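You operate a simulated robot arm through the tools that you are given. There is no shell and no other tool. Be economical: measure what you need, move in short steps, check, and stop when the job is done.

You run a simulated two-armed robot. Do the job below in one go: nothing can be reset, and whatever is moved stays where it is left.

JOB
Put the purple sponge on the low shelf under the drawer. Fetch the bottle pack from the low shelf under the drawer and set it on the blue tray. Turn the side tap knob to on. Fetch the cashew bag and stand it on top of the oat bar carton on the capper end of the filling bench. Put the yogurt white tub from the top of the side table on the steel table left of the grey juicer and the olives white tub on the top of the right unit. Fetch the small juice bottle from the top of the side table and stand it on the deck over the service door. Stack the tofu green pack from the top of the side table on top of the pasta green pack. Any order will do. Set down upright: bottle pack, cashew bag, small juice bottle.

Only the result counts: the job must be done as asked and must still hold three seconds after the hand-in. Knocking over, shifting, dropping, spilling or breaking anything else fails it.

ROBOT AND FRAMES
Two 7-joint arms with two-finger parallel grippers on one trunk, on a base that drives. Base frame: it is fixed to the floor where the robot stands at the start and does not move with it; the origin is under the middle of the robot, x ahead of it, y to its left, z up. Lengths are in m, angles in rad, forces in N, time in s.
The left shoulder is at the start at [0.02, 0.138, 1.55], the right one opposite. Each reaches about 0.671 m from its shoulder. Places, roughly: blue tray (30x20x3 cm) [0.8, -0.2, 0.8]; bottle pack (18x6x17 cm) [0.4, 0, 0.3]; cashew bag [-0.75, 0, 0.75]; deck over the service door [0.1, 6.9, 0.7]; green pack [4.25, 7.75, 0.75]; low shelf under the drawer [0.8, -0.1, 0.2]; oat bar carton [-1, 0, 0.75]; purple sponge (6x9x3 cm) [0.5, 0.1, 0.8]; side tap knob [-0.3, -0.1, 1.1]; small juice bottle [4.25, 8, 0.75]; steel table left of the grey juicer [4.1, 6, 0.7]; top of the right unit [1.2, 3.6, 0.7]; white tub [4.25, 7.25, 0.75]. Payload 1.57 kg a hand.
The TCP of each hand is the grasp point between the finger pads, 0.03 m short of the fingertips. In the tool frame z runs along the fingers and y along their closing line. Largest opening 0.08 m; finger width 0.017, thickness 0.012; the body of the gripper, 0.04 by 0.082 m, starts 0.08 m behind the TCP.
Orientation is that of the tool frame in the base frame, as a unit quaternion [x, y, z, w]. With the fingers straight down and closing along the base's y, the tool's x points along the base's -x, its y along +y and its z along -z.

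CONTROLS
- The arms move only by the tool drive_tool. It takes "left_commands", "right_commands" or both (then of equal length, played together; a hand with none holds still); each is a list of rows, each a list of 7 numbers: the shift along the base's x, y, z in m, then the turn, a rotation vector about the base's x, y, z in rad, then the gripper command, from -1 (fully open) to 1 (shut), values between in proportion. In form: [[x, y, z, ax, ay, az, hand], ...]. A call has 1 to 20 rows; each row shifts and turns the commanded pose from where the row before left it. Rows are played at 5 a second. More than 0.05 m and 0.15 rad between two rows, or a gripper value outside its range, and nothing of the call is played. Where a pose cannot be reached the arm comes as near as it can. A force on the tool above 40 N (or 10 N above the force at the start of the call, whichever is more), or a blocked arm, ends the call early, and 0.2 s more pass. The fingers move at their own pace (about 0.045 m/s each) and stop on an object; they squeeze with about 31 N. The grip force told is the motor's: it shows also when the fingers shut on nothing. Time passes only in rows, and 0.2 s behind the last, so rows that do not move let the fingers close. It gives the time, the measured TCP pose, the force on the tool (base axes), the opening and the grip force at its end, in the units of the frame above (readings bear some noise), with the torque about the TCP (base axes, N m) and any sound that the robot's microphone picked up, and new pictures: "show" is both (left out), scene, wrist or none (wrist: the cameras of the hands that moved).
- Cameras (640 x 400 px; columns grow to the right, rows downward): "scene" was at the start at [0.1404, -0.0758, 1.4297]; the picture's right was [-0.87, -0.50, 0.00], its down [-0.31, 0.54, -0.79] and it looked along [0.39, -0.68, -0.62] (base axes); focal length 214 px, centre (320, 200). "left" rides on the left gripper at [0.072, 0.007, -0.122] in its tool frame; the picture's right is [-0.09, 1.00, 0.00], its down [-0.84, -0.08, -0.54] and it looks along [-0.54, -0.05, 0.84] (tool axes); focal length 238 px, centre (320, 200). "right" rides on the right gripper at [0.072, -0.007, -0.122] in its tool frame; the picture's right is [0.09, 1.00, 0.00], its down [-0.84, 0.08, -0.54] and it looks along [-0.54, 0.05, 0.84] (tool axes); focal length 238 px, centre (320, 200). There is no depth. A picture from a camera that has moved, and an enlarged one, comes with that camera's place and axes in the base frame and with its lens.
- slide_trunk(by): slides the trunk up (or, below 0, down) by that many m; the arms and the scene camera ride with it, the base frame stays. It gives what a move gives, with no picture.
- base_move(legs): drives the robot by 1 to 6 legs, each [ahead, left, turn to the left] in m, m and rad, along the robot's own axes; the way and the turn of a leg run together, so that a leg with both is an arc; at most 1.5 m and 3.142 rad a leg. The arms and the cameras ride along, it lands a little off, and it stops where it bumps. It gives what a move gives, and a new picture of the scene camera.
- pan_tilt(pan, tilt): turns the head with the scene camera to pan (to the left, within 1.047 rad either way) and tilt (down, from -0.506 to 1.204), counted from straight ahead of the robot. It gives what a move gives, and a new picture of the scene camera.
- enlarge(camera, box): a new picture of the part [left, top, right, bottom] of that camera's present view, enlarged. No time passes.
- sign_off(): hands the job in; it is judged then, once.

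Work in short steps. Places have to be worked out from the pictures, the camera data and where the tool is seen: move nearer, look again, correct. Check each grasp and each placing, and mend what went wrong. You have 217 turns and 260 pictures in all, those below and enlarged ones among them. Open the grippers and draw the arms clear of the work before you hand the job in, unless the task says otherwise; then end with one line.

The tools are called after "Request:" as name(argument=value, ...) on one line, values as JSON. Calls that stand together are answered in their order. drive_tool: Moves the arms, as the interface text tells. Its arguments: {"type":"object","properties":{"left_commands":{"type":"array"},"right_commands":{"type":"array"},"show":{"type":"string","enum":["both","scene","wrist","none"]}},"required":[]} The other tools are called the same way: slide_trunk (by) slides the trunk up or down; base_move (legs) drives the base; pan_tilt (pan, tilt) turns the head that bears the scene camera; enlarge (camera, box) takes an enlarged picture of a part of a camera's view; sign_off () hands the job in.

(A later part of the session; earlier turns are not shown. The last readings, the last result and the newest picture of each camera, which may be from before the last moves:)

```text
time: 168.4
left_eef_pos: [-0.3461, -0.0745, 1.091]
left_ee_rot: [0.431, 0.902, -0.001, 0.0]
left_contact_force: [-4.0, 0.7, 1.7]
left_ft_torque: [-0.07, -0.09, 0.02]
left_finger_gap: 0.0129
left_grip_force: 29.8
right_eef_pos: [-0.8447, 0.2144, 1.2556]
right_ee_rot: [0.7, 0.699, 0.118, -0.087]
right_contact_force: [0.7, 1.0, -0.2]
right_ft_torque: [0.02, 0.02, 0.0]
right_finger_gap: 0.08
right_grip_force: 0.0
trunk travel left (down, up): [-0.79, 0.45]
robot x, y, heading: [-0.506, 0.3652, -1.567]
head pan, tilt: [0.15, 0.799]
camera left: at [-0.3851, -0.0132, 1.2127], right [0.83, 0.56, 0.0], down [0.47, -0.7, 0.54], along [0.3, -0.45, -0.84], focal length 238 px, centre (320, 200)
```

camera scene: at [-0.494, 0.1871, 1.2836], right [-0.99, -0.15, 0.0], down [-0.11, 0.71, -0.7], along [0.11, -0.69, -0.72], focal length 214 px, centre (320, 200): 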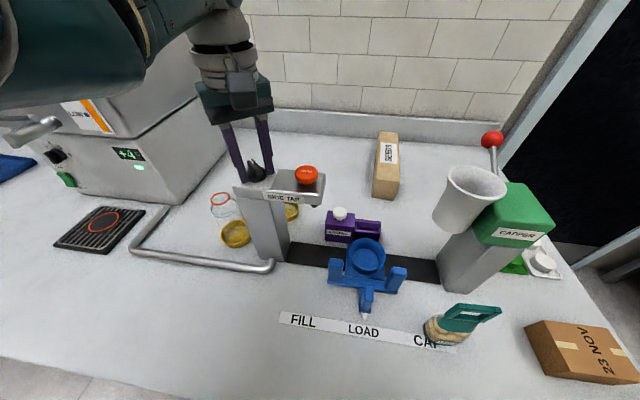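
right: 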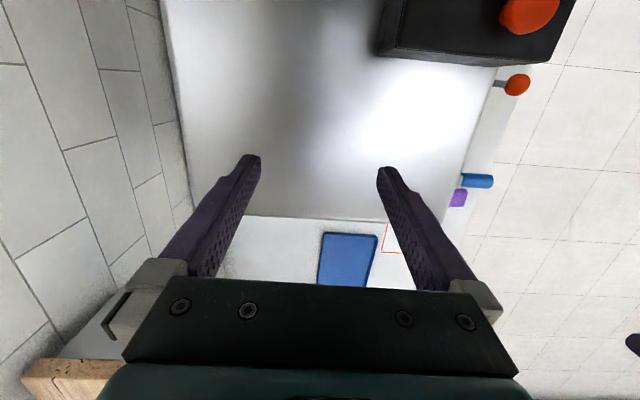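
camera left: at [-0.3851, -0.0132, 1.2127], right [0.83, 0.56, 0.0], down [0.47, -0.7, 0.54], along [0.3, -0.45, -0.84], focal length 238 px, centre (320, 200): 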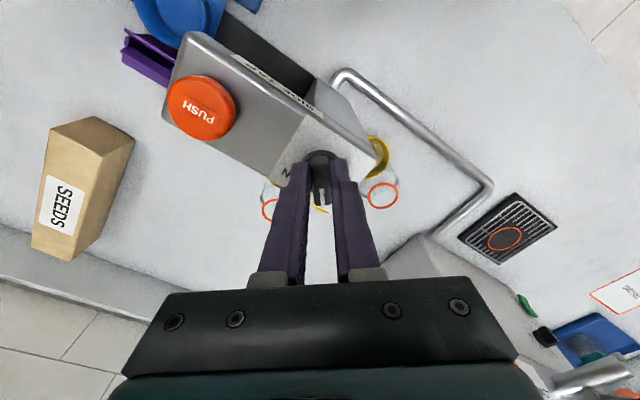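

Ridge gripped (13 mm). I turn clockwise (seen from above) toward ON in small steps.

Request:
drive_tool(left_commands=[[0, 0, 0, 0, 0, -0.12, 1], [0, 0, 0, 0, 0, -0.12, 1], [0, 0, 0, 0, 0, -0.12, 1], [0, 0, 0, 0, 0, -0.12, 1], [0, 0, 0, 0, 0, -0.12, 1], [0, 0, 0, 0, 0, -0.12, 1]], show="wrist")

```text
time: 169.8
left_eef_pos: [-0.3395, -0.0717, 1.0907]
left_ee_rot: [0.72, 0.694, 0.003, 0.002]
left_contact_force: [16.8, 15.9, 17.6]
left_ft_torque: [0.06, -0.27, 0.13]
left_finger_gap: 0.0132
left_grip_force: 29.3
right_eef_pos: [-0.8418, 0.2148, 1.2535]
right_ee_rot: [0.699, 0.699, 0.12, -0.085]
right_contact_force: [-0.1, 0.1, 0.5]
right_ft_torque: [-0.02, 0.0, -0.02]
right_finger_gap: 0.08
right_grip_force: 0.1
trunk travel left (down, up): [-0.79, 0.45]
robot x, y, heading: [-0.5026, 0.3658, -1.566]
head pan, tilt: [0.15, 0.799]
camera left: at [-0.3304, -0.0002, 1.2127], right [0.99, -0.13, 0.01], down [-0.11, -0.83, 0.54], along [-0.06, -0.54, -0.84], focal length 238 px, centre (320, 200)
```

left: 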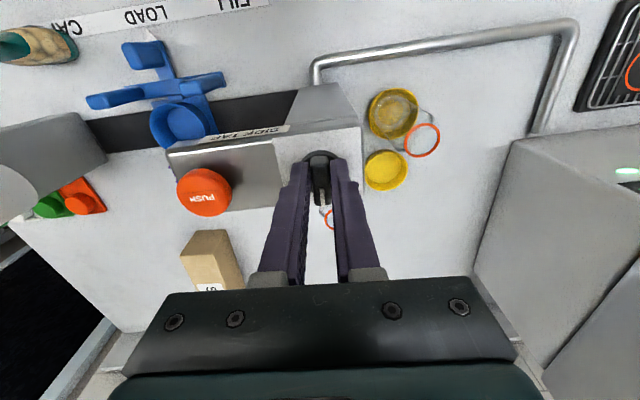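

Half turned; the knob's axis is slightly off the TCP so I follow its small arc while turning the rest.

Request:
drive_tool(left_commands=[[0.006, 0.003, 0, 0, 0, -0.06, 1], [0.001, 0, 0, 0, 0, -0.11, 1], [0.001, 0, 0, 0, 0, -0.11, 1], [0.001, 0, 0, 0, 0, -0.11, 1], [0.001, -0.001, 0, 0, 0, -0.11, 1], [0.001, -0.001, 0, 0, 0, -0.11, 1], [0.001, -0.001, 0, 0, 0, -0.11, 1]], show="wrist")

```text
time: 171.4
left_eef_pos: [-0.3319, -0.0727, 1.0902]
left_ee_rot: [0.919, 0.394, -0.003, 0.001]
left_contact_force: [2.4, -15.1, -14.0]
left_ft_torque: [-0.51, 0.22, 0.09]
left_finger_gap: 0.0129
left_grip_force: 30.3
right_eef_pos: [-0.8447, 0.2145, 1.2561]
right_ee_rot: [0.7, 0.7, 0.118, -0.085]
right_contact_force: [0.0, -0.6, 0.4]
right_ft_torque: [0.0, -0.03, 0.01]
right_finger_gap: 0.0797
right_grip_force: 0.1
trunk travel left (down, up): [-0.79, 0.45]
robot x, y, heading: [-0.5032, 0.3706, -1.562]
head pan, tilt: [0.15, 0.799]
camera left: at [-0.2776, -0.0262, 1.2121], right [0.66, -0.75, 0.0], down [-0.63, -0.55, 0.55], along [-0.41, -0.36, -0.84], focal length 238 px, centre (320, 200)
```

left: 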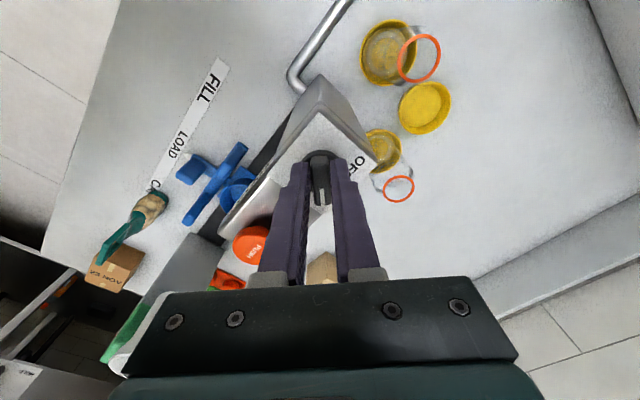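

Request:
enlarge(camera="left", box=[250, 100, 410, 220])

```text
3.33 times, centred on (330, 160) of left
camera zoom: at [-0.2776, -0.0262, 1.2121], right [0.66, -0.75, 0.0], down [-0.63, -0.55, 0.55], along [-0.41, -0.36, -0.84], focal length 794 px, centre (287, 333)
```

zoom: 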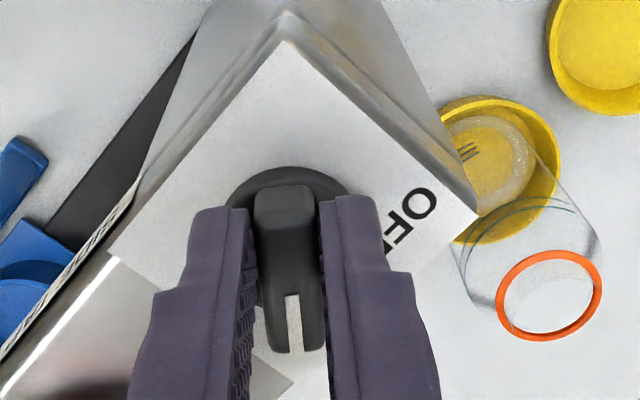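

The ridge followed. I add a little more turn to make sure, then release and inspect.

Request:
drive_tool(left_commands=[[0, 0, 0, 0, 0, -0.06, 1], [0, 0, 0, 0, 0, -0.06, 1]], show="none")

Request:
drive_tool(left_commands=[[0, 0, 0, 0, 0, 0, 0.5], [0, 0, 0, 0, 0, 0, -0.1], [0, 0, 0.02, 0, 0, 0, -0.4], [0, 0, 0.03, 0, 0, 0, -0.4], [0, 0, 0.04, 0, 0, 0, -0.4]], show="wrist")

Request:
enlarge(camera="left", box=[250, 90, 390, 190])

```text
time: 172.0
left_eef_pos: [-0.3324, -0.074, 1.0911]
left_ee_rot: [0.941, 0.338, -0.002, 0.001]
left_contact_force: [1.2, -13.3, -14.0]
left_ft_torque: [-0.32, 0.23, 0.54]
left_finger_gap: 0.0141
left_grip_force: 30.9
right_eef_pos: [-0.8452, 0.2147, 1.2554]
right_ee_rot: [0.699, 0.7, 0.117, -0.086]
right_contact_force: [0.1, 0.0, -0.1]
right_ft_torque: [-0.02, -0.03, 0.02]
right_finger_gap: 0.0798
right_grip_force: 0.1
trunk travel left (down, up): [-0.79, 0.45]
robot x, y, heading: [-0.5062, 0.3685, -1.569]
head pan, tilt: [0.15, 0.799]
```

```text
time: 173.2
left_eef_pos: [-0.3338, -0.0722, 1.1793]
left_ee_rot: [0.941, 0.338, -0.001, -0.001]
left_contact_force: [0.7, -0.2, 0.2]
left_ft_torque: [0.01, -0.04, 0.01]
left_finger_gap: 0.0561
left_grip_force: 0.1
right_eef_pos: [-0.8452, 0.2144, 1.2553]
right_ee_rot: [0.699, 0.7, 0.119, -0.086]
right_contact_force: [0.9, -1.0, 0.3]
right_ft_torque: [0.02, -0.02, 0.01]
right_finger_gap: 0.08
right_grip_force: 0.1
trunk travel left (down, up): [-0.79, 0.45]
robot x, y, heading: [-0.5068, 0.3684, -1.569]
head pan, tilt: [0.15, 0.799]
camera left: at [-0.2724, -0.0324, 1.3019], right [0.56, -0.83, 0.0], down [-0.69, -0.47, 0.54], along [-0.45, -0.31, -0.84], focal length 238 px, centre (320, 200)
```

left: 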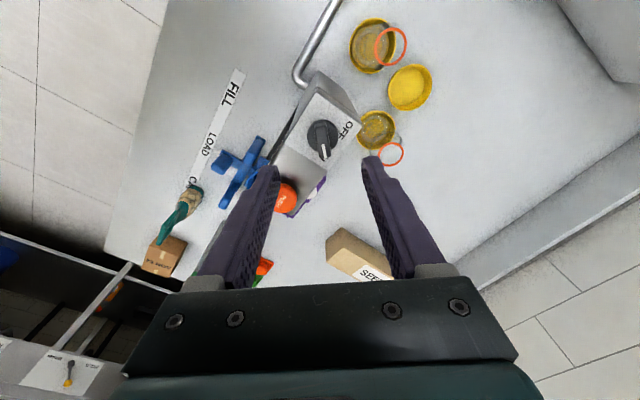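

```text
4.00 times, centred on (320, 140) of left
camera zoom: at [-0.2724, -0.0324, 1.3019], right [0.56, -0.83, 0.0], down [-0.69, -0.47, 0.54], along [-0.45, -0.31, -0.84], focal length 953 px, centre (320, 440)
```

zoom: 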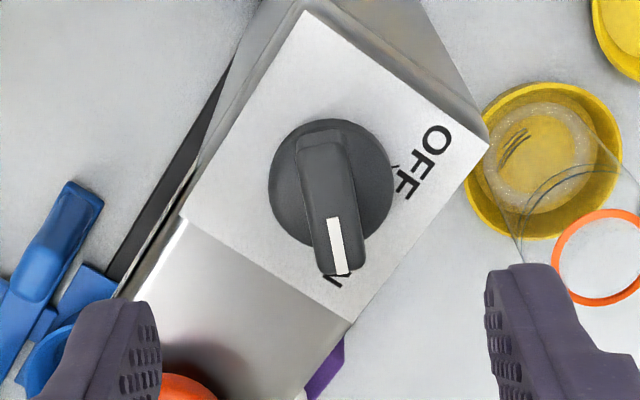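

The pointer now stands at ON and hit its stop. Next the cashew bag, at about (−0.71, 0.05), 15 cm tall, wide along x. I bring the right hand vertical, turned to close along y, above it.

Request:
drive_tool(right_commands=[[0.01, -0.009, -0.005, -0.14, 0.022, 0, -1], [0.01, -0.009, -0.005, -0.14, 0.022, 0, -1], [0.01, -0.009, -0.01, 0, 0, -0.143, -1], [0.01, -0.009, -0.01, 0, 0, -0.143, -1], [0.01, -0.009, -0.01, 0, 0, -0.143, -1], [0.01, -0.009, -0.01, 0, 0, -0.143, -1], [0.01, -0.009, -0.01, 0, 0, -0.143, -1], [0.01, -0.009, -0.01, 0, 0, -0.143, -1], [0.01, -0.009, -0.01, 0, 0, -0.143, -1], [0.01, -0.009, -0.01, 0, 0, -0.143, -1], [0.01, -0.009, -0.01, 0, 0, -0.143, -1], [0.01, -0.009, -0.01, 0, 0, -0.143, -1], [0.01, -0.009, -0.01, 0, 0, -0.143, -1]])

```text
time: 175.2
left_eef_pos: [-0.3332, -0.0728, 1.18]
left_ee_rot: [0.941, 0.339, -0.001, 0.0]
left_contact_force: [-0.3, 0.0, -0.5]
left_ft_torque: [0.03, 0.01, 0.0]
left_finger_gap: 0.0558
left_grip_force: 0.2
right_eef_pos: [-0.743, 0.1447, 1.1715]
right_ee_rot: [0.964, 0.249, 0.088, 0.027]
right_contact_force: [0.6, 0.5, 0.1]
right_ft_torque: [0.0, 0.0, 0.01]
right_finger_gap: 0.0797
right_grip_force: 0.0
trunk travel left (down, up): [-0.79, 0.45]
robot x, y, heading: [-0.5041, 0.3668, -1.567]
head pan, tilt: [0.15, 0.799]
stopped in row 9 (right hand): the arm was blocked; the commanded pose is now the measured one
camera scene: at [-0.4937, 0.1874, 1.2835], right [-0.99, -0.15, 0.0], down [-0.11, 0.71, -0.7], along [0.11, -0.69, -0.72], focal length 214 px, centre (320, 200)
camera right: at [-0.708, 0.1861, 1.3031], right [0.55, -0.83, 0.11], down [-0.78, -0.47, 0.41], along [-0.29, -0.31, -0.91], focal length 238 px, centre (320, 200)
```

scene: 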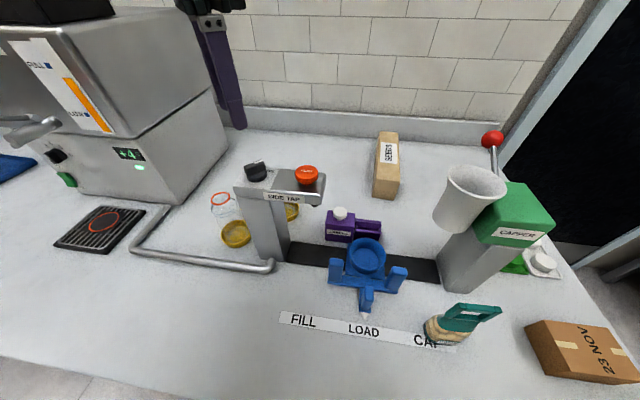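
right: 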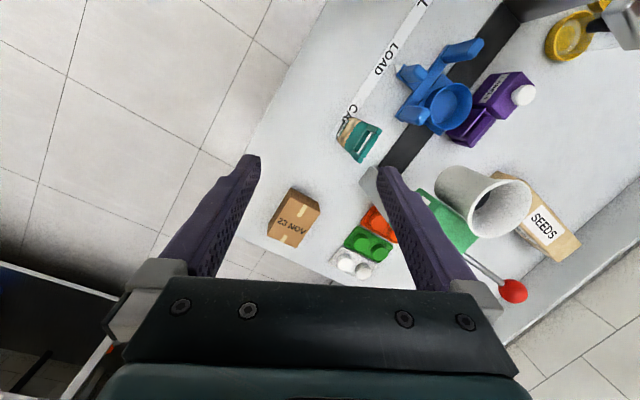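

Request:
enlarge(camera="right", box=[240, 90, 420, 290])

```text
2.00 times, centred on (330, 190) of right
camera zoom: at [-0.708, 0.1861, 1.3031], right [0.55, -0.83, 0.11], down [-0.78, -0.47, 0.41], along [-0.29, -0.31, -0.91], focal length 477 px, centre (300, 220)
```

zoom: 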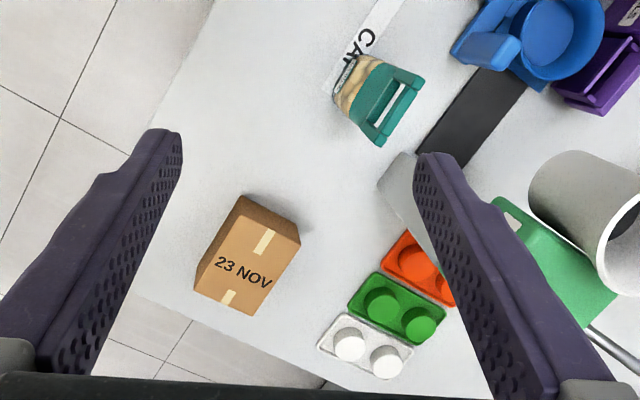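

The bag is about 6.4 cm wide along x, so the hand's rest orientation (closing along x) fits. I turn the right hand back to that, vertical, and move toward the bag.

Request:
drive_tool(right_commands=[[0, 0, 0, 0.004, 0.0915, 0, -1], [0, 0, 0, 0.004, 0.0915, 0, -1], [0.005, -0.005, 0, 0, 0, 0.137, -1], [0.005, -0.005, 0, 0, 0, 0.137, -1], [0.005, -0.005, 0, 0, 0, 0.137, -1], [0.005, -0.01, 0, 0, 0, 0.137, -1], [0.005, -0.015, -0.02, 0, 0, 0.137, -1], [0.005, -0.015, -0.02, 0, 0, 0.137, -1], [0.002, -0.015, -0.02, 0, 0, 0.137, -1]])

```text
time: 175.7
left_eef_pos: [-0.3326, -0.0731, 1.1808]
left_ee_rot: [0.941, 0.339, -0.001, 0.001]
left_contact_force: [-0.7, 0.1, 0.5]
left_ft_torque: [0.01, 0.0, 0.0]
left_finger_gap: 0.056
left_grip_force: 0.0
right_eef_pos: [-0.7278, 0.149, 1.166]
right_ee_rot: [0.977, 0.182, 0.107, 0.031]
right_contact_force: [0.7, 0.2, -0.6]
right_ft_torque: [0.0, 0.01, -0.04]
right_finger_gap: 0.0798
right_grip_force: 0.1
trunk travel left (down, up): [-0.79, 0.45]
robot x, y, heading: [-0.5043, 0.3701, -1.566]
head pan, tilt: [0.15, 0.799]
stopped in row 2 (right hand): the arm was blocked; the commanded pose is now the measured one
camera scene: at [-0.4937, 0.1874, 1.2835], right [-0.99, -0.15, 0.0], down [-0.11, 0.71, -0.7], along [0.11, -0.69, -0.72], focal length 214 px, centre (320, 200)
camera right: at [-0.6927, 0.1839, 1.2997], right [0.43, -0.9, 0.12], down [-0.86, -0.36, 0.37], along [-0.29, -0.26, -0.92], focal length 238 px, centre (320, 200)
```

scene: 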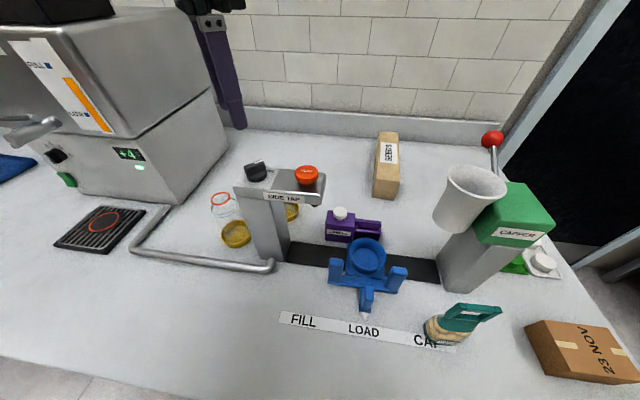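
right: 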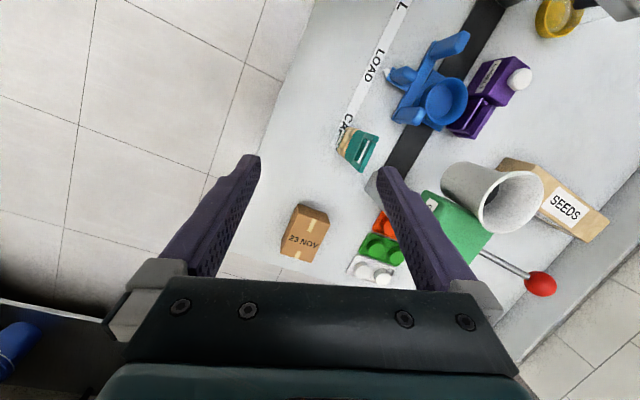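

The right arm seems jammed against itself; I move the hand outward (−x, −y) first.

Request:
drive_tool(right_commands=[[-0.02, -0.03, 0, 0, 0, 0, -1], [-0.02, -0.03, 0, 0, 0, 0, -1], [-0.02, -0.02, 0, 0, 0, 0, -1]], show="none")

Request:
drive_tool(right_commands=[[0, 0, 0, 0, 0, 0.137, -1], [0, 0, 0, 0, 0, 0.137, -1], [0, 0, 0, 0, 0, 0.137, -1], [0, 0, 0, 0, 0, 0.137, -1], [0, 0, 0, 0, 0, 0.137, -1], [0, 0, 0, 0, 0, 0.137, -1], [0, 0, 0, 0, 0, 0.137, -1]], show="wrist")

```text
time: 176.4
left_eef_pos: [-0.3334, -0.0732, 1.1802]
left_ee_rot: [0.941, 0.339, 0.0, 0.0]
left_contact_force: [-0.1, 0.7, 1.1]
left_ft_torque: [0.01, -0.01, 0.0]
left_finger_gap: 0.0559
left_grip_force: 0.0
right_eef_pos: [-0.7688, 0.0925, 1.159]
right_ee_rot: [0.977, 0.128, 0.165, 0.048]
right_contact_force: [0.0, -0.2, -0.8]
right_ft_torque: [0.01, 0.0, 0.02]
right_finger_gap: 0.0802
right_grip_force: 0.0
trunk travel left (down, up): [-0.79, 0.45]
robot x, y, heading: [-0.5046, 0.3682, -1.567]
head pan, tilt: [0.15, 0.799]
stopped in row 3 (right hand): the arm was blocked; the commanded pose is now the measured one
```

```text
time: 177.3
left_eef_pos: [-0.3322, -0.0724, 1.1806]
left_ee_rot: [0.941, 0.338, -0.001, -0.001]
left_contact_force: [0.2, 1.0, -0.8]
left_ft_torque: [0.0, 0.0, 0.04]
left_finger_gap: 0.0559
left_grip_force: 0.2
right_eef_pos: [-0.7717, 0.1006, 1.1524]
right_ee_rot: [0.932, 0.287, 0.218, 0.036]
right_contact_force: [0.6, -0.8, -0.1]
right_ft_torque: [-0.01, 0.01, -0.03]
right_finger_gap: 0.08
right_grip_force: 0.1
trunk travel left (down, up): [-0.79, 0.45]
robot x, y, heading: [-0.5042, 0.3687, -1.568]
head pan, tilt: [0.15, 0.799]
stopped in row 4 (right hand): the arm was blocked; the commanded pose is now the measured one
camera right: at [-0.7757, 0.1384, 1.2907], right [0.59, -0.78, 0.23], down [-0.81, -0.56, 0.18], along [-0.02, -0.29, -0.96], focal length 238 px, centre (320, 200)
```

right: 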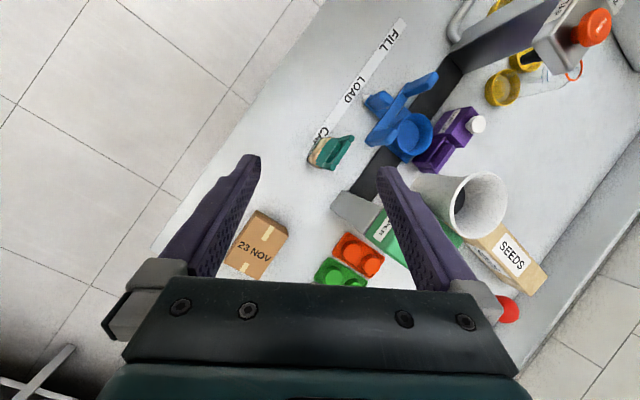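

I look at the right arm with the head to see what blocks it.

Request:
pan_tilt(pan=-0.9, tilt=0.2)

```text
time: 178.6
left_eef_pos: [-0.3326, -0.0727, 1.1813]
left_ee_rot: [0.941, 0.339, 0.0, 0.001]
left_contact_force: [0.7, 0.7, 0.1]
left_ft_torque: [0.0, 0.04, 0.0]
left_finger_gap: 0.0559
left_grip_force: 0.1
right_eef_pos: [-0.772, 0.0986, 1.1546]
right_ee_rot: [0.932, 0.288, 0.217, 0.038]
right_contact_force: [-1.2, -0.5, 0.1]
right_ft_torque: [-0.02, -0.05, 0.01]
right_finger_gap: 0.0798
right_grip_force: 0.0
trunk travel left (down, up): [-0.79, 0.45]
robot x, y, heading: [-0.5091, 0.3696, -1.565]
head pan, tilt: [-0.901, 0.201]
camera scene: at [-0.5788, 0.209, 1.3372], right [-0.62, 0.78, 0.0], down [0.16, 0.12, -0.98], along [-0.77, -0.61, -0.2], focal length 214 px, centre (320, 200)
```

scene: 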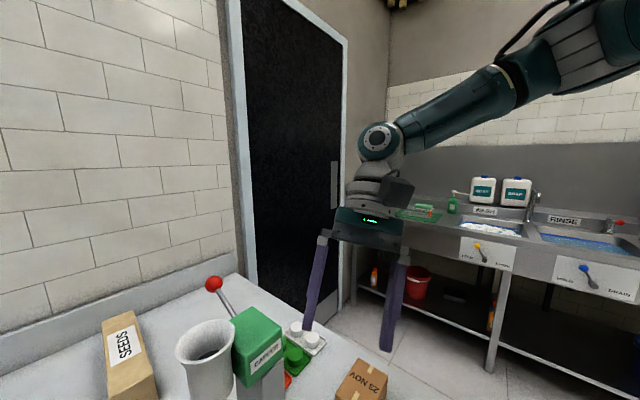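

The elbow is up near the right duct. I raise the trunk and lower the hand relative to the shoulder to bring the elbow down.

Request:
slide_trunk(by=0.15)

Request:
drive_tool(right_commands=[[0, -0.01, -0.04, 0, 0, 0, -1], [0, -0.01, -0.04, 0, 0, 0, -1], [0, 0, -0.04, 0, 0, 0, -1], [0, 0, -0.02, 0, 0, 0, -1]], show="scene")

```text
time: 180.4
left_eef_pos: [-0.3345, -0.0734, 1.3308]
left_ee_rot: [0.941, 0.339, -0.001, 0.0]
left_contact_force: [0.5, -0.4, 0.0]
left_ft_torque: [0.01, -0.01, 0.02]
left_finger_gap: 0.0561
left_grip_force: 0.0
right_eef_pos: [-0.7723, 0.1006, 1.3042]
right_ee_rot: [0.932, 0.288, 0.217, 0.036]
right_contact_force: [0.1, 0.6, -0.8]
right_ft_torque: [0.0, -0.04, 0.0]
right_finger_gap: 0.08
right_grip_force: 0.1
trunk travel left (down, up): [-0.94, 0.3]
robot x, y, heading: [-0.5022, 0.3661, -1.567]
head pan, tilt: [-0.901, 0.201]
```

```text
time: 181.0
left_eef_pos: [-0.3349, -0.0743, 1.3304]
left_ee_rot: [0.941, 0.339, -0.001, 0.001]
left_contact_force: [0.3, 0.0, -0.4]
left_ft_torque: [0.02, -0.01, -0.05]
left_finger_gap: 0.0559
left_grip_force: 0.0
right_eef_pos: [-0.7986, 0.1118, 1.2145]
right_ee_rot: [0.948, 0.183, 0.252, 0.067]
right_contact_force: [0.3, -0.2, -0.5]
right_ft_torque: [-0.01, -0.03, 0.01]
right_finger_gap: 0.0798
right_grip_force: 0.1
right hand out of reach, approached as far as the arm can: row 2, 3
trunk travel left (down, up): [-0.94, 0.3]
robot x, y, heading: [-0.5041, 0.3696, -1.568]
head pan, tilt: [-0.901, 0.201]
stopped in row 3 (right hand): the arm was blocked; the commanded pose is now the measured one
camera scene: at [-0.5789, 0.2091, 1.4872], right [-0.62, 0.78, 0.0], down [0.16, 0.12, -0.98], along [-0.77, -0.61, -0.2], focal length 214 px, centre (320, 200)
```

scene: 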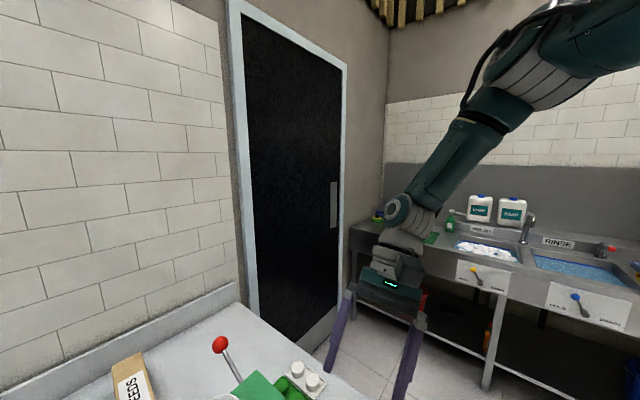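

I back the base off so I have clear space, then extend the right hand to unfold the elbow.

Request:
base_move(legs=[[-0.35, 0, 0]])

Request:
drive_tool(right_commands=[[0.01, -0.04, -0.02, 0.05, 0.08, 0, -1], [0.01, -0.04, -0.02, 0.05, 0.08, 0, -1], [0, -0.04, -0.02, 0.05, 0.08, 0, -1], [0, -0.03, -0.02, 0, 0.08, 0, -1], [0, -0.02, -0.02, 0, 0.08, 0, -1]], show="scene")

```text
time: 183.3
left_eef_pos: [-0.3371, 0.2674, 1.331]
left_ee_rot: [0.942, 0.335, -0.001, 0.0]
left_contact_force: [0.3, -0.2, 0.7]
left_ft_torque: [-0.03, 0.03, -0.01]
left_finger_gap: 0.056
left_grip_force: 0.1
right_eef_pos: [-0.8018, 0.4568, 1.2143]
right_ee_rot: [0.949, 0.178, 0.252, 0.069]
right_contact_force: [-0.2, -0.8, -0.1]
right_ft_torque: [-0.01, 0.02, -0.05]
right_finger_gap: 0.08
right_grip_force: 0.1
trunk travel left (down, up): [-0.94, 0.3]
robot x, y, heading: [-0.5061, 0.7111, -1.573]
head pan, tilt: [-0.901, 0.201]
camera scene: at [-0.5797, 0.5525, 1.4872], right [-0.62, 0.79, 0.0], down [0.16, 0.12, -0.98], along [-0.77, -0.6, -0.2], focal length 214 px, centre (320, 200)
```

scene: 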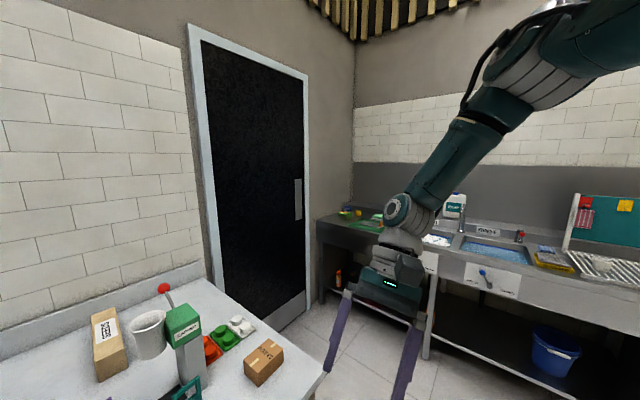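

```text
time: 183.8
left_eef_pos: [-0.337, 0.2673, 1.3314]
left_ee_rot: [0.942, 0.334, -0.001, 0.001]
left_contact_force: [0.4, 0.2, 0.0]
left_ft_torque: [0.01, 0.0, -0.01]
left_finger_gap: 0.056
left_grip_force: 0.0
right_eef_pos: [-0.8117, 0.4546, 1.2093]
right_ee_rot: [0.966, 0.061, 0.248, 0.043]
right_contact_force: [0.6, -0.5, -0.7]
right_ft_torque: [-0.01, 0.0, -0.02]
right_finger_gap: 0.0803
right_grip_force: 0.0
right hand out of reach, approached as far as the arm can: row 1, 2
trunk travel left (down, up): [-0.94, 0.3]
robot x, y, heading: [-0.5024, 0.7079, -1.584]
head pan, tilt: [-0.901, 0.201]
stopped in row 2 (right hand): the arm was blocked; the commanded pose is now the measured one
camera scene: at [-0.5797, 0.5525, 1.4872], right [-0.62, 0.79, 0.0], down [0.16, 0.12, -0.98], along [-0.77, -0.6, -0.2], focal length 214 px, centre (320, 200)
```

scene: 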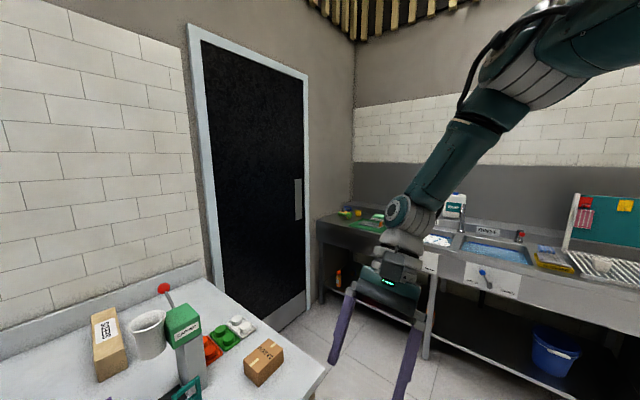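

Request:
drive_tool(right_commands=[[-0.03, 0, 0.0, 0, 0, 0, -1], [-0.04, 0, 0, 0, 0, 0, -1], [-0.04, 0, 0, 0, 0, 0, -1]], show="none")

Request:
drive_tool(right_commands=[[0, 0.03, 0.0, 0, 0, 0.1, -1], [0, 0.03, 0, 0, 0, 0.1, -1], [0, 0.03, 0, 0, 0, 0.1, -1]], show="scene")

```text
time: 184.6
left_eef_pos: [-0.336, 0.2677, 1.3306]
left_ee_rot: [0.942, 0.335, -0.001, 0.0]
left_contact_force: [0.1, -0.3, -0.5]
left_ft_torque: [0.04, 0.01, 0.01]
left_finger_gap: 0.056
left_grip_force: 0.2
right_eef_pos: [-0.9103, 0.4651, 1.2317]
right_ee_rot: [0.966, 0.063, 0.246, 0.045]
right_contact_force: [-0.4, -0.8, -0.2]
right_ft_torque: [0.0, -0.02, 0.02]
right_finger_gap: 0.0802
right_grip_force: 0.0
right hand out of reach, approached as far as the arm can: row 1, 2, 3
trunk travel left (down, up): [-0.94, 0.3]
robot x, y, heading: [-0.5031, 0.7097, -1.577]
head pan, tilt: [-0.901, 0.201]
```

```text
time: 185.4
left_eef_pos: [-0.3362, 0.2682, 1.3307]
left_ee_rot: [0.942, 0.335, 0.0, 0.001]
left_contact_force: [-0.5, 0.6, 0.4]
left_ft_torque: [-0.01, 0.03, 0.01]
left_finger_gap: 0.0561
left_grip_force: 0.0
right_eef_pos: [-0.9112, 0.5541, 1.2297]
right_ee_rot: [0.946, 0.207, 0.251, 0.007]
right_contact_force: [0.1, 1.2, -1.1]
right_ft_torque: [0.0, 0.01, 0.01]
right_finger_gap: 0.0798
right_grip_force: 0.0
trunk travel left (down, up): [-0.94, 0.3]
robot x, y, heading: [-0.5035, 0.7121, -1.576]
head pan, tilt: [-0.901, 0.201]
camera scene: at [-0.5797, 0.5525, 1.4872], right [-0.62, 0.79, 0.0], down [0.16, 0.12, -0.98], along [-0.77, -0.6, -0.2], focal length 214 px, centre (320, 200)
```

scene: 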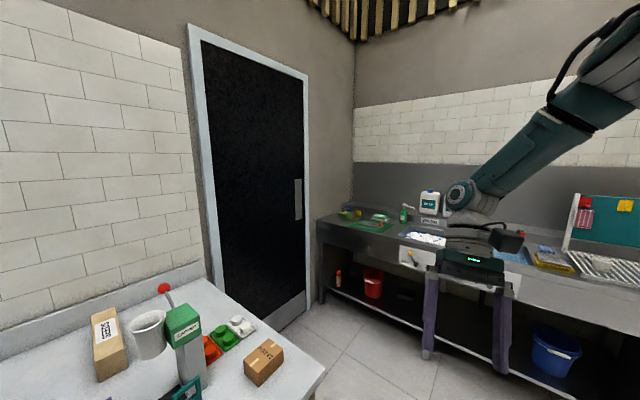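

Freed. I restore the right hand to vertical rest orientation (closing along x).

Request:
drive_tool(right_commands=[[0, 0, 0, -0.023, 0.12, 0, -1], [0, 0, 0, -0.023, 0.12, 0, -1], [0, 0, 0, -0.023, 0.12, 0, -1], [0, 0, 0, -0.023, 0.12, 0, -1], [0, 0, 0, 0, 0, 0.134, -1], [0, 0, 0, 0, 0, 0.134, -1], [0, 0, 0, 0, 0, 0.134, -1], [0, 0, 0, 0, 0, 0.134, -1], [0, 0, 0, 0, 0, 0.134, -1], [0, 0, 0, 0, 0, 0.134, -1], [0, 0, 0, 0, 0, 0.134, -1], [0, 0, 0, 0, 0, 0.134, -1]], show="scene")

```text
time: 186.3
left_eef_pos: [-0.337, 0.2672, 1.3306]
left_ee_rot: [0.942, 0.334, -0.001, 0.001]
left_contact_force: [0.0, 0.4, 0.7]
left_ft_torque: [-0.02, 0.01, 0.01]
left_finger_gap: 0.0558
left_grip_force: 0.0
right_eef_pos: [-0.8555, 0.5693, 1.1965]
right_ee_rot: [0.976, 0.168, 0.133, 0.027]
right_contact_force: [0.2, 0.0, 0.6]
right_ft_torque: [0.0, 0.04, -0.04]
right_finger_gap: 0.0801
right_grip_force: 0.0
trunk travel left (down, up): [-0.94, 0.3]
robot x, y, heading: [-0.5048, 0.714, -1.581]
head pan, tilt: [-0.901, 0.201]
stopped in row 4 (right hand): the arm was blocked; the commanded pose is now the measured one
camera scene: at [-0.5798, 0.5525, 1.4872], right [-0.62, 0.79, 0.0], down [0.16, 0.12, -0.98], along [-0.77, -0.6, -0.2], focal length 214 px, centre (320, 200)
```

scene: 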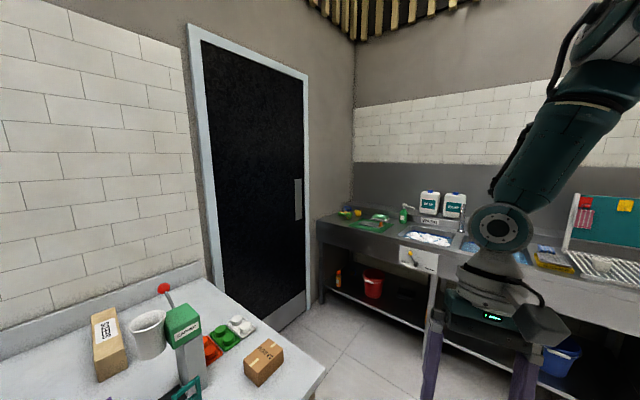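

Request:
drive_tool(right_commands=[[-0.03, 0, 0, 0, 0, 0.13, -1], [-0.03, 0, 0, 0, 0, 0.13, -1], [0, 0, 0, 0, 0, 0.13, -1], [0, 0, 0, 0, 0, 0.13, -1], [0, 0, 0, 0, 0, 0.13, -1], [0, 0, 0, 0, 0, 0.13, -1], [0, 0, 0, 0, 0, 0.13, -1], [0, 0, 0, 0, 0, 0.13, -1], [0, 0, 0, 0, 0, 0.13, -1]], show="scene")

```text
time: 188.3
left_eef_pos: [-0.3369, 0.2683, 1.3295]
left_ee_rot: [0.942, 0.335, 0.0, 0.0]
left_contact_force: [0.9, -1.2, -0.8]
left_ft_torque: [-0.02, 0.02, -0.01]
left_finger_gap: 0.0561
left_grip_force: 0.1
right_eef_pos: [-0.9159, 0.5695, 1.1944]
right_ee_rot: [0.721, 0.679, 0.125, -0.051]
right_contact_force: [-0.8, -1.1, -0.6]
right_ft_torque: [-0.02, 0.05, 0.01]
right_finger_gap: 0.0802
right_grip_force: 0.0
trunk travel left (down, up): [-0.94, 0.3]
robot x, y, heading: [-0.5041, 0.7071, -1.578]
head pan, tilt: [-0.901, 0.201]
camera scene: at [-0.5797, 0.5525, 1.4872], right [-0.62, 0.79, 0.0], down [0.16, 0.12, -0.98], along [-0.77, -0.6, -0.2], focal length 214 px, centre (320, 200)
```

scene: 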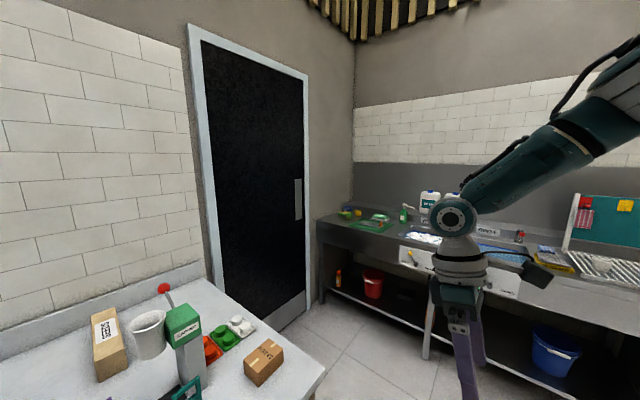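

Request:
drive_tool(right_commands=[[0, -0.02, 0, -0.12, 0.055, 0, -1], [0, -0.03, 0, -0.12, 0.055, 0, -1], [0.01, -0.04, -0.01, 0, 0, 0, -1], [0.01, -0.04, -0.01, 0, 0, 0, -1], [0.01, -0.04, -0.01, 0, 0, 0, -1]], show="scene")

```text
time: 189.6
left_eef_pos: [-0.3362, 0.2675, 1.3299]
left_ee_rot: [0.942, 0.334, -0.001, 0.0]
left_contact_force: [0.1, 0.5, -0.7]
left_ft_torque: [-0.01, 0.0, 0.0]
left_finger_gap: 0.0561
left_grip_force: 0.0
right_eef_pos: [-0.8856, 0.3979, 1.167]
right_ee_rot: [0.728, 0.686, 0.004, -0.002]
right_contact_force: [1.1, -0.2, -0.4]
right_ft_torque: [0.01, 0.01, -0.03]
right_finger_gap: 0.0799
right_grip_force: 0.2
trunk travel left (down, up): [-0.94, 0.3]
robot x, y, heading: [-0.5011, 0.7113, -1.579]
head pan, tilt: [-0.901, 0.201]
camera scene: at [-0.5798, 0.5525, 1.4872], right [-0.62, 0.79, 0.0], down [0.16, 0.12, -0.98], along [-0.77, -0.6, -0.2], focal length 214 px, centre (320, 200)
```

scene: 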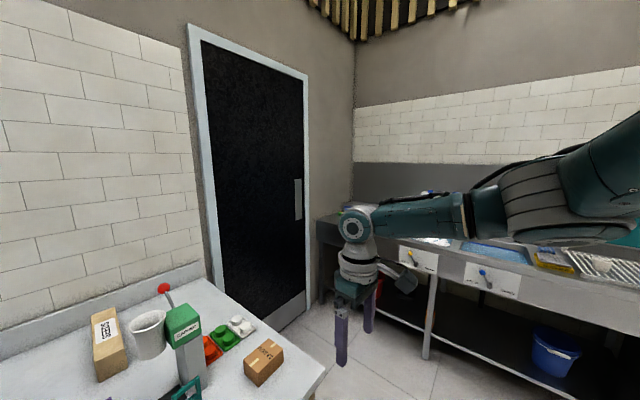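

The right arm is in a good posture now. I raise/retract the left hand and then drive so the right hand comes over the cashew bag.

Request:
drive_tool(left_commands=[[0, 0.03, 0.03, 0, 0, 0.1, -0.4], [0, 0.03, 0.03, 0, 0, 0.1, -0.4], [0, 0.03, 0.03, 0, 0, 0.1, -0.4]], show="none")

Request:
base_move(legs=[[0, 0.15, 0.01], [0.27, 0, 0]])

Request:
slide_trunk(by=-0.15)

Request:
drive_tool(right_commands=[[0, 0, 0, 0, 0, 0, -1]])

```text
time: 190.3
left_eef_pos: [-0.3365, 0.3574, 1.418]
left_ee_rot: [0.882, 0.472, 0.0, 0.0]
left_contact_force: [0.4, 0.3, 0.4]
left_ft_torque: [-0.02, 0.01, 0.01]
left_finger_gap: 0.056
left_grip_force: 0.1
right_eef_pos: [-0.8845, 0.3987, 1.1664]
right_ee_rot: [0.729, 0.685, 0.004, -0.001]
right_contact_force: [0.0, 0.2, 0.1]
right_ft_torque: [-0.02, 0.01, -0.02]
right_finger_gap: 0.0799
right_grip_force: 0.0
trunk travel left (down, up): [-0.94, 0.3]
robot x, y, heading: [-0.5057, 0.7135, -1.577]
head pan, tilt: [-0.901, 0.201]
```

```text
time: 193.2
left_eef_pos: [-0.1799, 0.09, 1.4184]
left_ee_rot: [0.879, 0.477, -0.002, 0.0]
left_contact_force: [0.1, -0.1, 1.2]
left_ft_torque: [0.0, -0.02, 0.0]
left_finger_gap: 0.0562
left_grip_force: 0.1
right_eef_pos: [-0.7288, 0.1229, 1.166]
right_ee_rot: [0.724, 0.69, 0.004, -0.001]
right_contact_force: [-0.6, 0.7, -0.8]
right_ft_torque: [0.0, -0.02, -0.01]
right_finger_gap: 0.0802
right_grip_force: 0.0
trunk travel left (down, up): [-0.94, 0.3]
robot x, y, heading: [-0.3525, 0.4419, -1.568]
head pan, tilt: [-0.901, 0.201]
camera scene: at [-0.4261, 0.2817, 1.4872], right [-0.63, 0.78, 0.0], down [0.16, 0.12, -0.98], along [-0.76, -0.61, -0.2], focal length 214 px, centre (320, 200)
```

scene: 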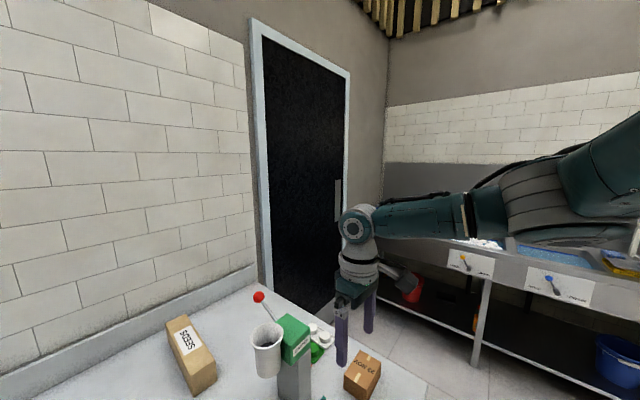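

```text
time: 195.0
left_eef_pos: [-0.1801, 0.0897, 1.2695]
left_ee_rot: [0.879, 0.477, -0.001, 0.0]
left_contact_force: [-0.2, -1.2, 0.4]
left_ft_torque: [-0.02, -0.02, 0.03]
left_finger_gap: 0.0563
left_grip_force: 0.0
right_eef_pos: [-0.7297, 0.1249, 1.0167]
right_ee_rot: [0.724, 0.69, 0.004, -0.001]
right_contact_force: [0.0, -0.7, -0.2]
right_ft_torque: [0.01, -0.01, 0.02]
right_finger_gap: 0.08
right_grip_force: 0.0
trunk travel left (down, up): [-0.79, 0.45]
robot x, y, heading: [-0.3518, 0.441, -1.564]
head pan, tilt: [-0.901, 0.201]
```

```text
time: 195.4
left_eef_pos: [-0.1804, 0.0894, 1.2691]
left_ee_rot: [0.879, 0.478, 0.0, 0.0]
left_contact_force: [-0.4, 0.1, 0.1]
left_ft_torque: [0.03, -0.02, -0.04]
left_finger_gap: 0.056
left_grip_force: 0.1
right_eef_pos: [-0.7297, 0.1227, 1.0163]
right_ee_rot: [0.724, 0.69, 0.004, -0.002]
right_contact_force: [-1.0, 0.4, -0.2]
right_ft_torque: [-0.04, -0.02, 0.0]
right_finger_gap: 0.08
right_grip_force: 0.1
trunk travel left (down, up): [-0.79, 0.45]
robot x, y, heading: [-0.3501, 0.4408, -1.563]
head pan, tilt: [-0.901, 0.201]
camera scene: at [-0.4261, 0.2817, 1.3372], right [-0.63, 0.78, 0.0], down [0.16, 0.12, -0.98], along [-0.76, -0.61, -0.2], focal length 214 px, centre (320, 200)
camera right: at [-0.7345, 0.1952, 1.14], right [1.0, 0.04, 0.0], down [0.04, -0.84, 0.54], along [0.03, -0.54, -0.84], focal length 238 px, centre (320, 200)
```

scene: 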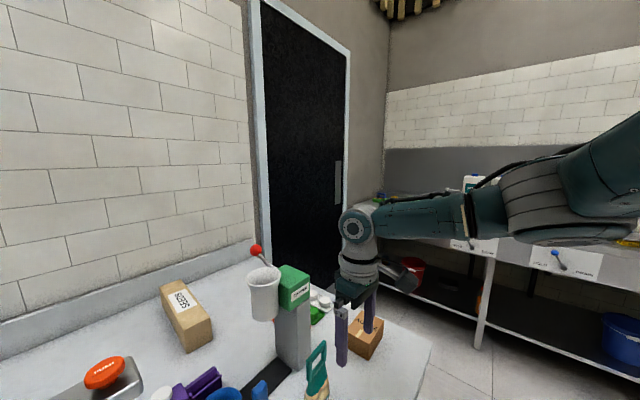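
right: 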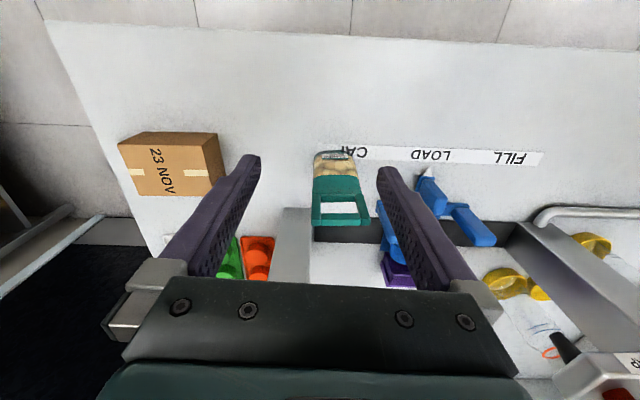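

Bag centre (−0.704, 0.045), aligned with the hand. I move over it and descend to z≈0.905.

Request:
drive_tool(right_commands=[[0.013, -0.039, 0, 0, 0, 0, -1], [0.013, -0.036, -0.005, 0, 0, 0, -1], [0, 0, -0.03, 0, 0, 0, -1], [0, 0, -0.03, 0, 0, 0, -1], [0, 0, -0.03, 0, 0, 0, -1]])

```text
time: 196.6
left_eef_pos: [-0.1811, 0.0896, 1.268]
left_ee_rot: [0.879, 0.477, -0.001, 0.001]
left_contact_force: [0.3, -0.2, 0.0]
left_ft_torque: [0.01, -0.02, -0.01]
left_finger_gap: 0.056
left_grip_force: 0.1
right_eef_pos: [-0.693, 0.0747, 0.9342]
right_ee_rot: [0.723, 0.69, 0.003, 0.0]
right_contact_force: [0.4, 0.8, 0.0]
right_ft_torque: [0.01, -0.05, 0.0]
right_finger_gap: 0.08
right_grip_force: 0.0
right hand out of reach, approached as far as the arm can: row 4, 5
trunk travel left (down, up): [-0.79, 0.45]
robot x, y, heading: [-0.3551, 0.4441, -1.562]
head pan, tilt: [-0.901, 0.201]
camera scene: at [-0.4261, 0.2817, 1.3372], right [-0.63, 0.78, 0.0], down [0.16, 0.12, -0.98], along [-0.76, -0.61, -0.2], focal length 214 px, centre (320, 200)
camera right: at [-0.698, 0.1468, 1.0573], right [1.0, 0.04, 0.0], down [0.04, -0.84, 0.54], along [0.03, -0.54, -0.84], focal length 238 px, centre (320, 200)
```

scene: 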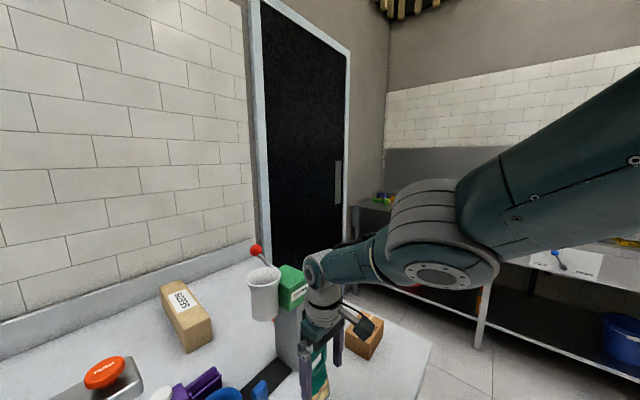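
right: 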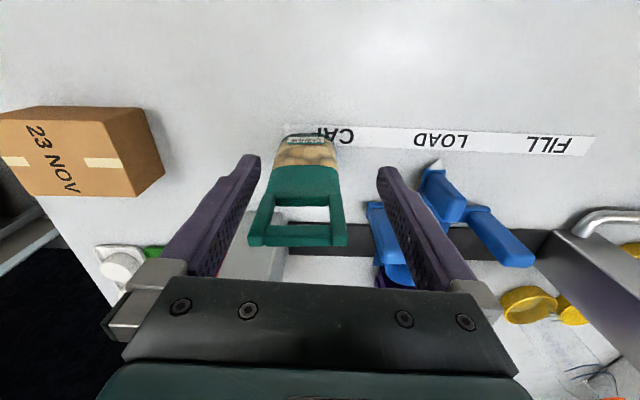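

Reach-limited; bag is at x≈−0.706. I shift, then bring the body 3 cm closer and lower.

Request:
drive_tool(right_commands=[[-0.006, 0, 0.02, 0, 0, 0, -1], [-0.007, 0, 0.02, 0, 0, 0, -1], [0, 0, 0.01, 0, 0, 0, -1]], show="none")

Request:
base_move(legs=[[0.03, 0, 0]])

Request:
slide_trunk(by=-0.06)

Request:
drive_tool(right_commands=[[0, 0, 0, 0, 0, 0, -1]], show="wrist")

```text
time: 197.4
left_eef_pos: [-0.1795, 0.0885, 1.2686]
left_ee_rot: [0.878, 0.478, 0.0, 0.001]
left_contact_force: [0.6, 0.2, -0.1]
left_ft_torque: [0.0, 0.01, 0.02]
left_finger_gap: 0.0557
left_grip_force: 0.1
right_eef_pos: [-0.7064, 0.0743, 0.9848]
right_ee_rot: [0.724, 0.69, 0.004, -0.001]
right_contact_force: [0.2, -0.4, 0.3]
right_ft_torque: [-0.03, 0.01, 0.01]
right_finger_gap: 0.0801
right_grip_force: 0.1
trunk travel left (down, up): [-0.79, 0.45]
robot x, y, heading: [-0.3541, 0.4391, -1.566]
head pan, tilt: [-0.901, 0.201]
```

```text
time: 198.2
left_eef_pos: [-0.1809, 0.0598, 1.2697]
left_ee_rot: [0.879, 0.476, -0.002, 0.0]
left_contact_force: [0.8, 0.2, -0.6]
left_ft_torque: [0.02, 0.03, 0.0]
left_finger_gap: 0.0561
left_grip_force: 0.1
right_eef_pos: [-0.7071, 0.0452, 0.9838]
right_ee_rot: [0.724, 0.689, 0.004, 0.0]
right_contact_force: [0.8, 0.0, 0.8]
right_ft_torque: [0.01, -0.02, -0.01]
right_finger_gap: 0.08
right_grip_force: 0.1
trunk travel left (down, up): [-0.79, 0.45]
robot x, y, heading: [-0.351, 0.4108, -1.563]
head pan, tilt: [-0.901, 0.201]
camera scene: at [-0.426, 0.2509, 1.3372], right [-0.63, 0.78, 0.0], down [0.16, 0.12, -0.98], along [-0.76, -0.61, -0.2], focal length 214 px, centre (320, 200)
```

scene: 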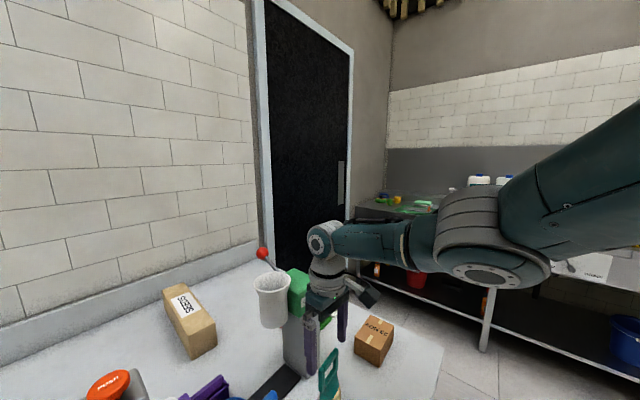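

```text
time: 199.2
left_eef_pos: [-0.1821, 0.0581, 1.2086]
left_ee_rot: [0.879, 0.476, 0.0, 0.0]
left_contact_force: [0.4, -0.4, -0.4]
left_ft_torque: [-0.01, 0.01, -0.03]
left_finger_gap: 0.0561
left_grip_force: 0.0
right_eef_pos: [-0.7061, 0.0454, 0.9241]
right_ee_rot: [0.725, 0.689, 0.004, -0.002]
right_contact_force: [0.4, 1.2, 0.2]
right_ft_torque: [-0.01, 0.01, 0.01]
right_finger_gap: 0.0798
right_grip_force: 0.1
trunk travel left (down, up): [-0.73, 0.51]
robot x, y, heading: [-0.3513, 0.4088, -1.564]
head pan, tilt: [-0.901, 0.201]
```

```text
time: 199.6
left_eef_pos: [-0.1806, 0.0586, 1.2085]
left_ee_rot: [0.879, 0.476, -0.001, 0.001]
left_contact_force: [1.1, 0.1, -0.5]
left_ft_torque: [0.0, -0.03, -0.01]
left_finger_gap: 0.0559
left_grip_force: 0.1
right_eef_pos: [-0.7066, 0.0458, 0.9242]
right_ee_rot: [0.724, 0.69, 0.003, -0.001]
right_contact_force: [-0.2, 0.7, 0.1]
right_ft_torque: [0.0, 0.03, 0.03]
right_finger_gap: 0.0799
right_grip_force: 0.0
trunk travel left (down, up): [-0.73, 0.51]
robot x, y, heading: [-0.3492, 0.4115, -1.564]
head pan, tilt: [-0.901, 0.201]
camera right: at [-0.7113, 0.1164, 1.0473], right [1.0, 0.04, 0.0], down [0.03, -0.84, 0.54], along [0.03, -0.54, -0.84], focal length 238 px, centre (320, 200)
```

right: 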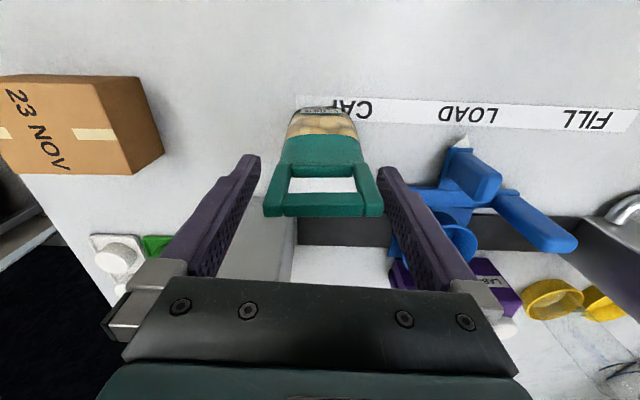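

Centred around the bag. Lower 2 cm and close.

Request:
drive_tool(right_commands=[[0.001, 0, -0.01, 0, 0, 0, -1], [0, 0, -0.01, 0, 0, 0, -1], [0, 0, 0, 0, 0, 0, 0], [0, 0, 0, 0, 0, 0, 1], [0, 0, 0, 0, 0, 0, 1], [0, 0, 0, 0, 0, 0, 1]], show="wrist")

```text
time: 201.0
left_eef_pos: [-0.181, 0.0576, 1.2087]
left_ee_rot: [0.88, 0.476, -0.001, 0.001]
left_contact_force: [0.5, 0.6, -0.1]
left_ft_torque: [-0.01, 0.0, 0.03]
left_finger_gap: 0.0559
left_grip_force: 0.1
right_eef_pos: [-0.705, 0.0458, 0.9041]
right_ee_rot: [0.724, 0.69, 0.003, -0.001]
right_contact_force: [-1.4, -0.3, 0.2]
right_ft_torque: [-0.04, 0.09, -0.01]
right_finger_gap: 0.0599
right_grip_force: 31.2
trunk travel left (down, up): [-0.73, 0.51]
robot x, y, heading: [-0.3491, 0.412, -1.564]
head pan, tilt: [-0.901, 0.201]
camera right: at [-0.7104, 0.1162, 1.0276], right [1.0, 0.04, 0.0], down [0.03, -0.84, 0.54], along [0.03, -0.54, -0.84], focal length 238 px, centre (320, 200)
```

right: 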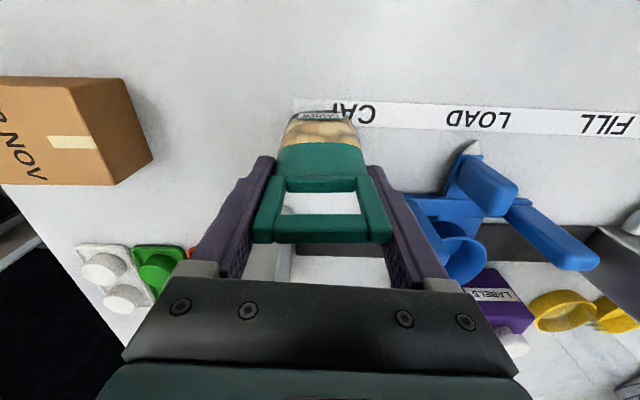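

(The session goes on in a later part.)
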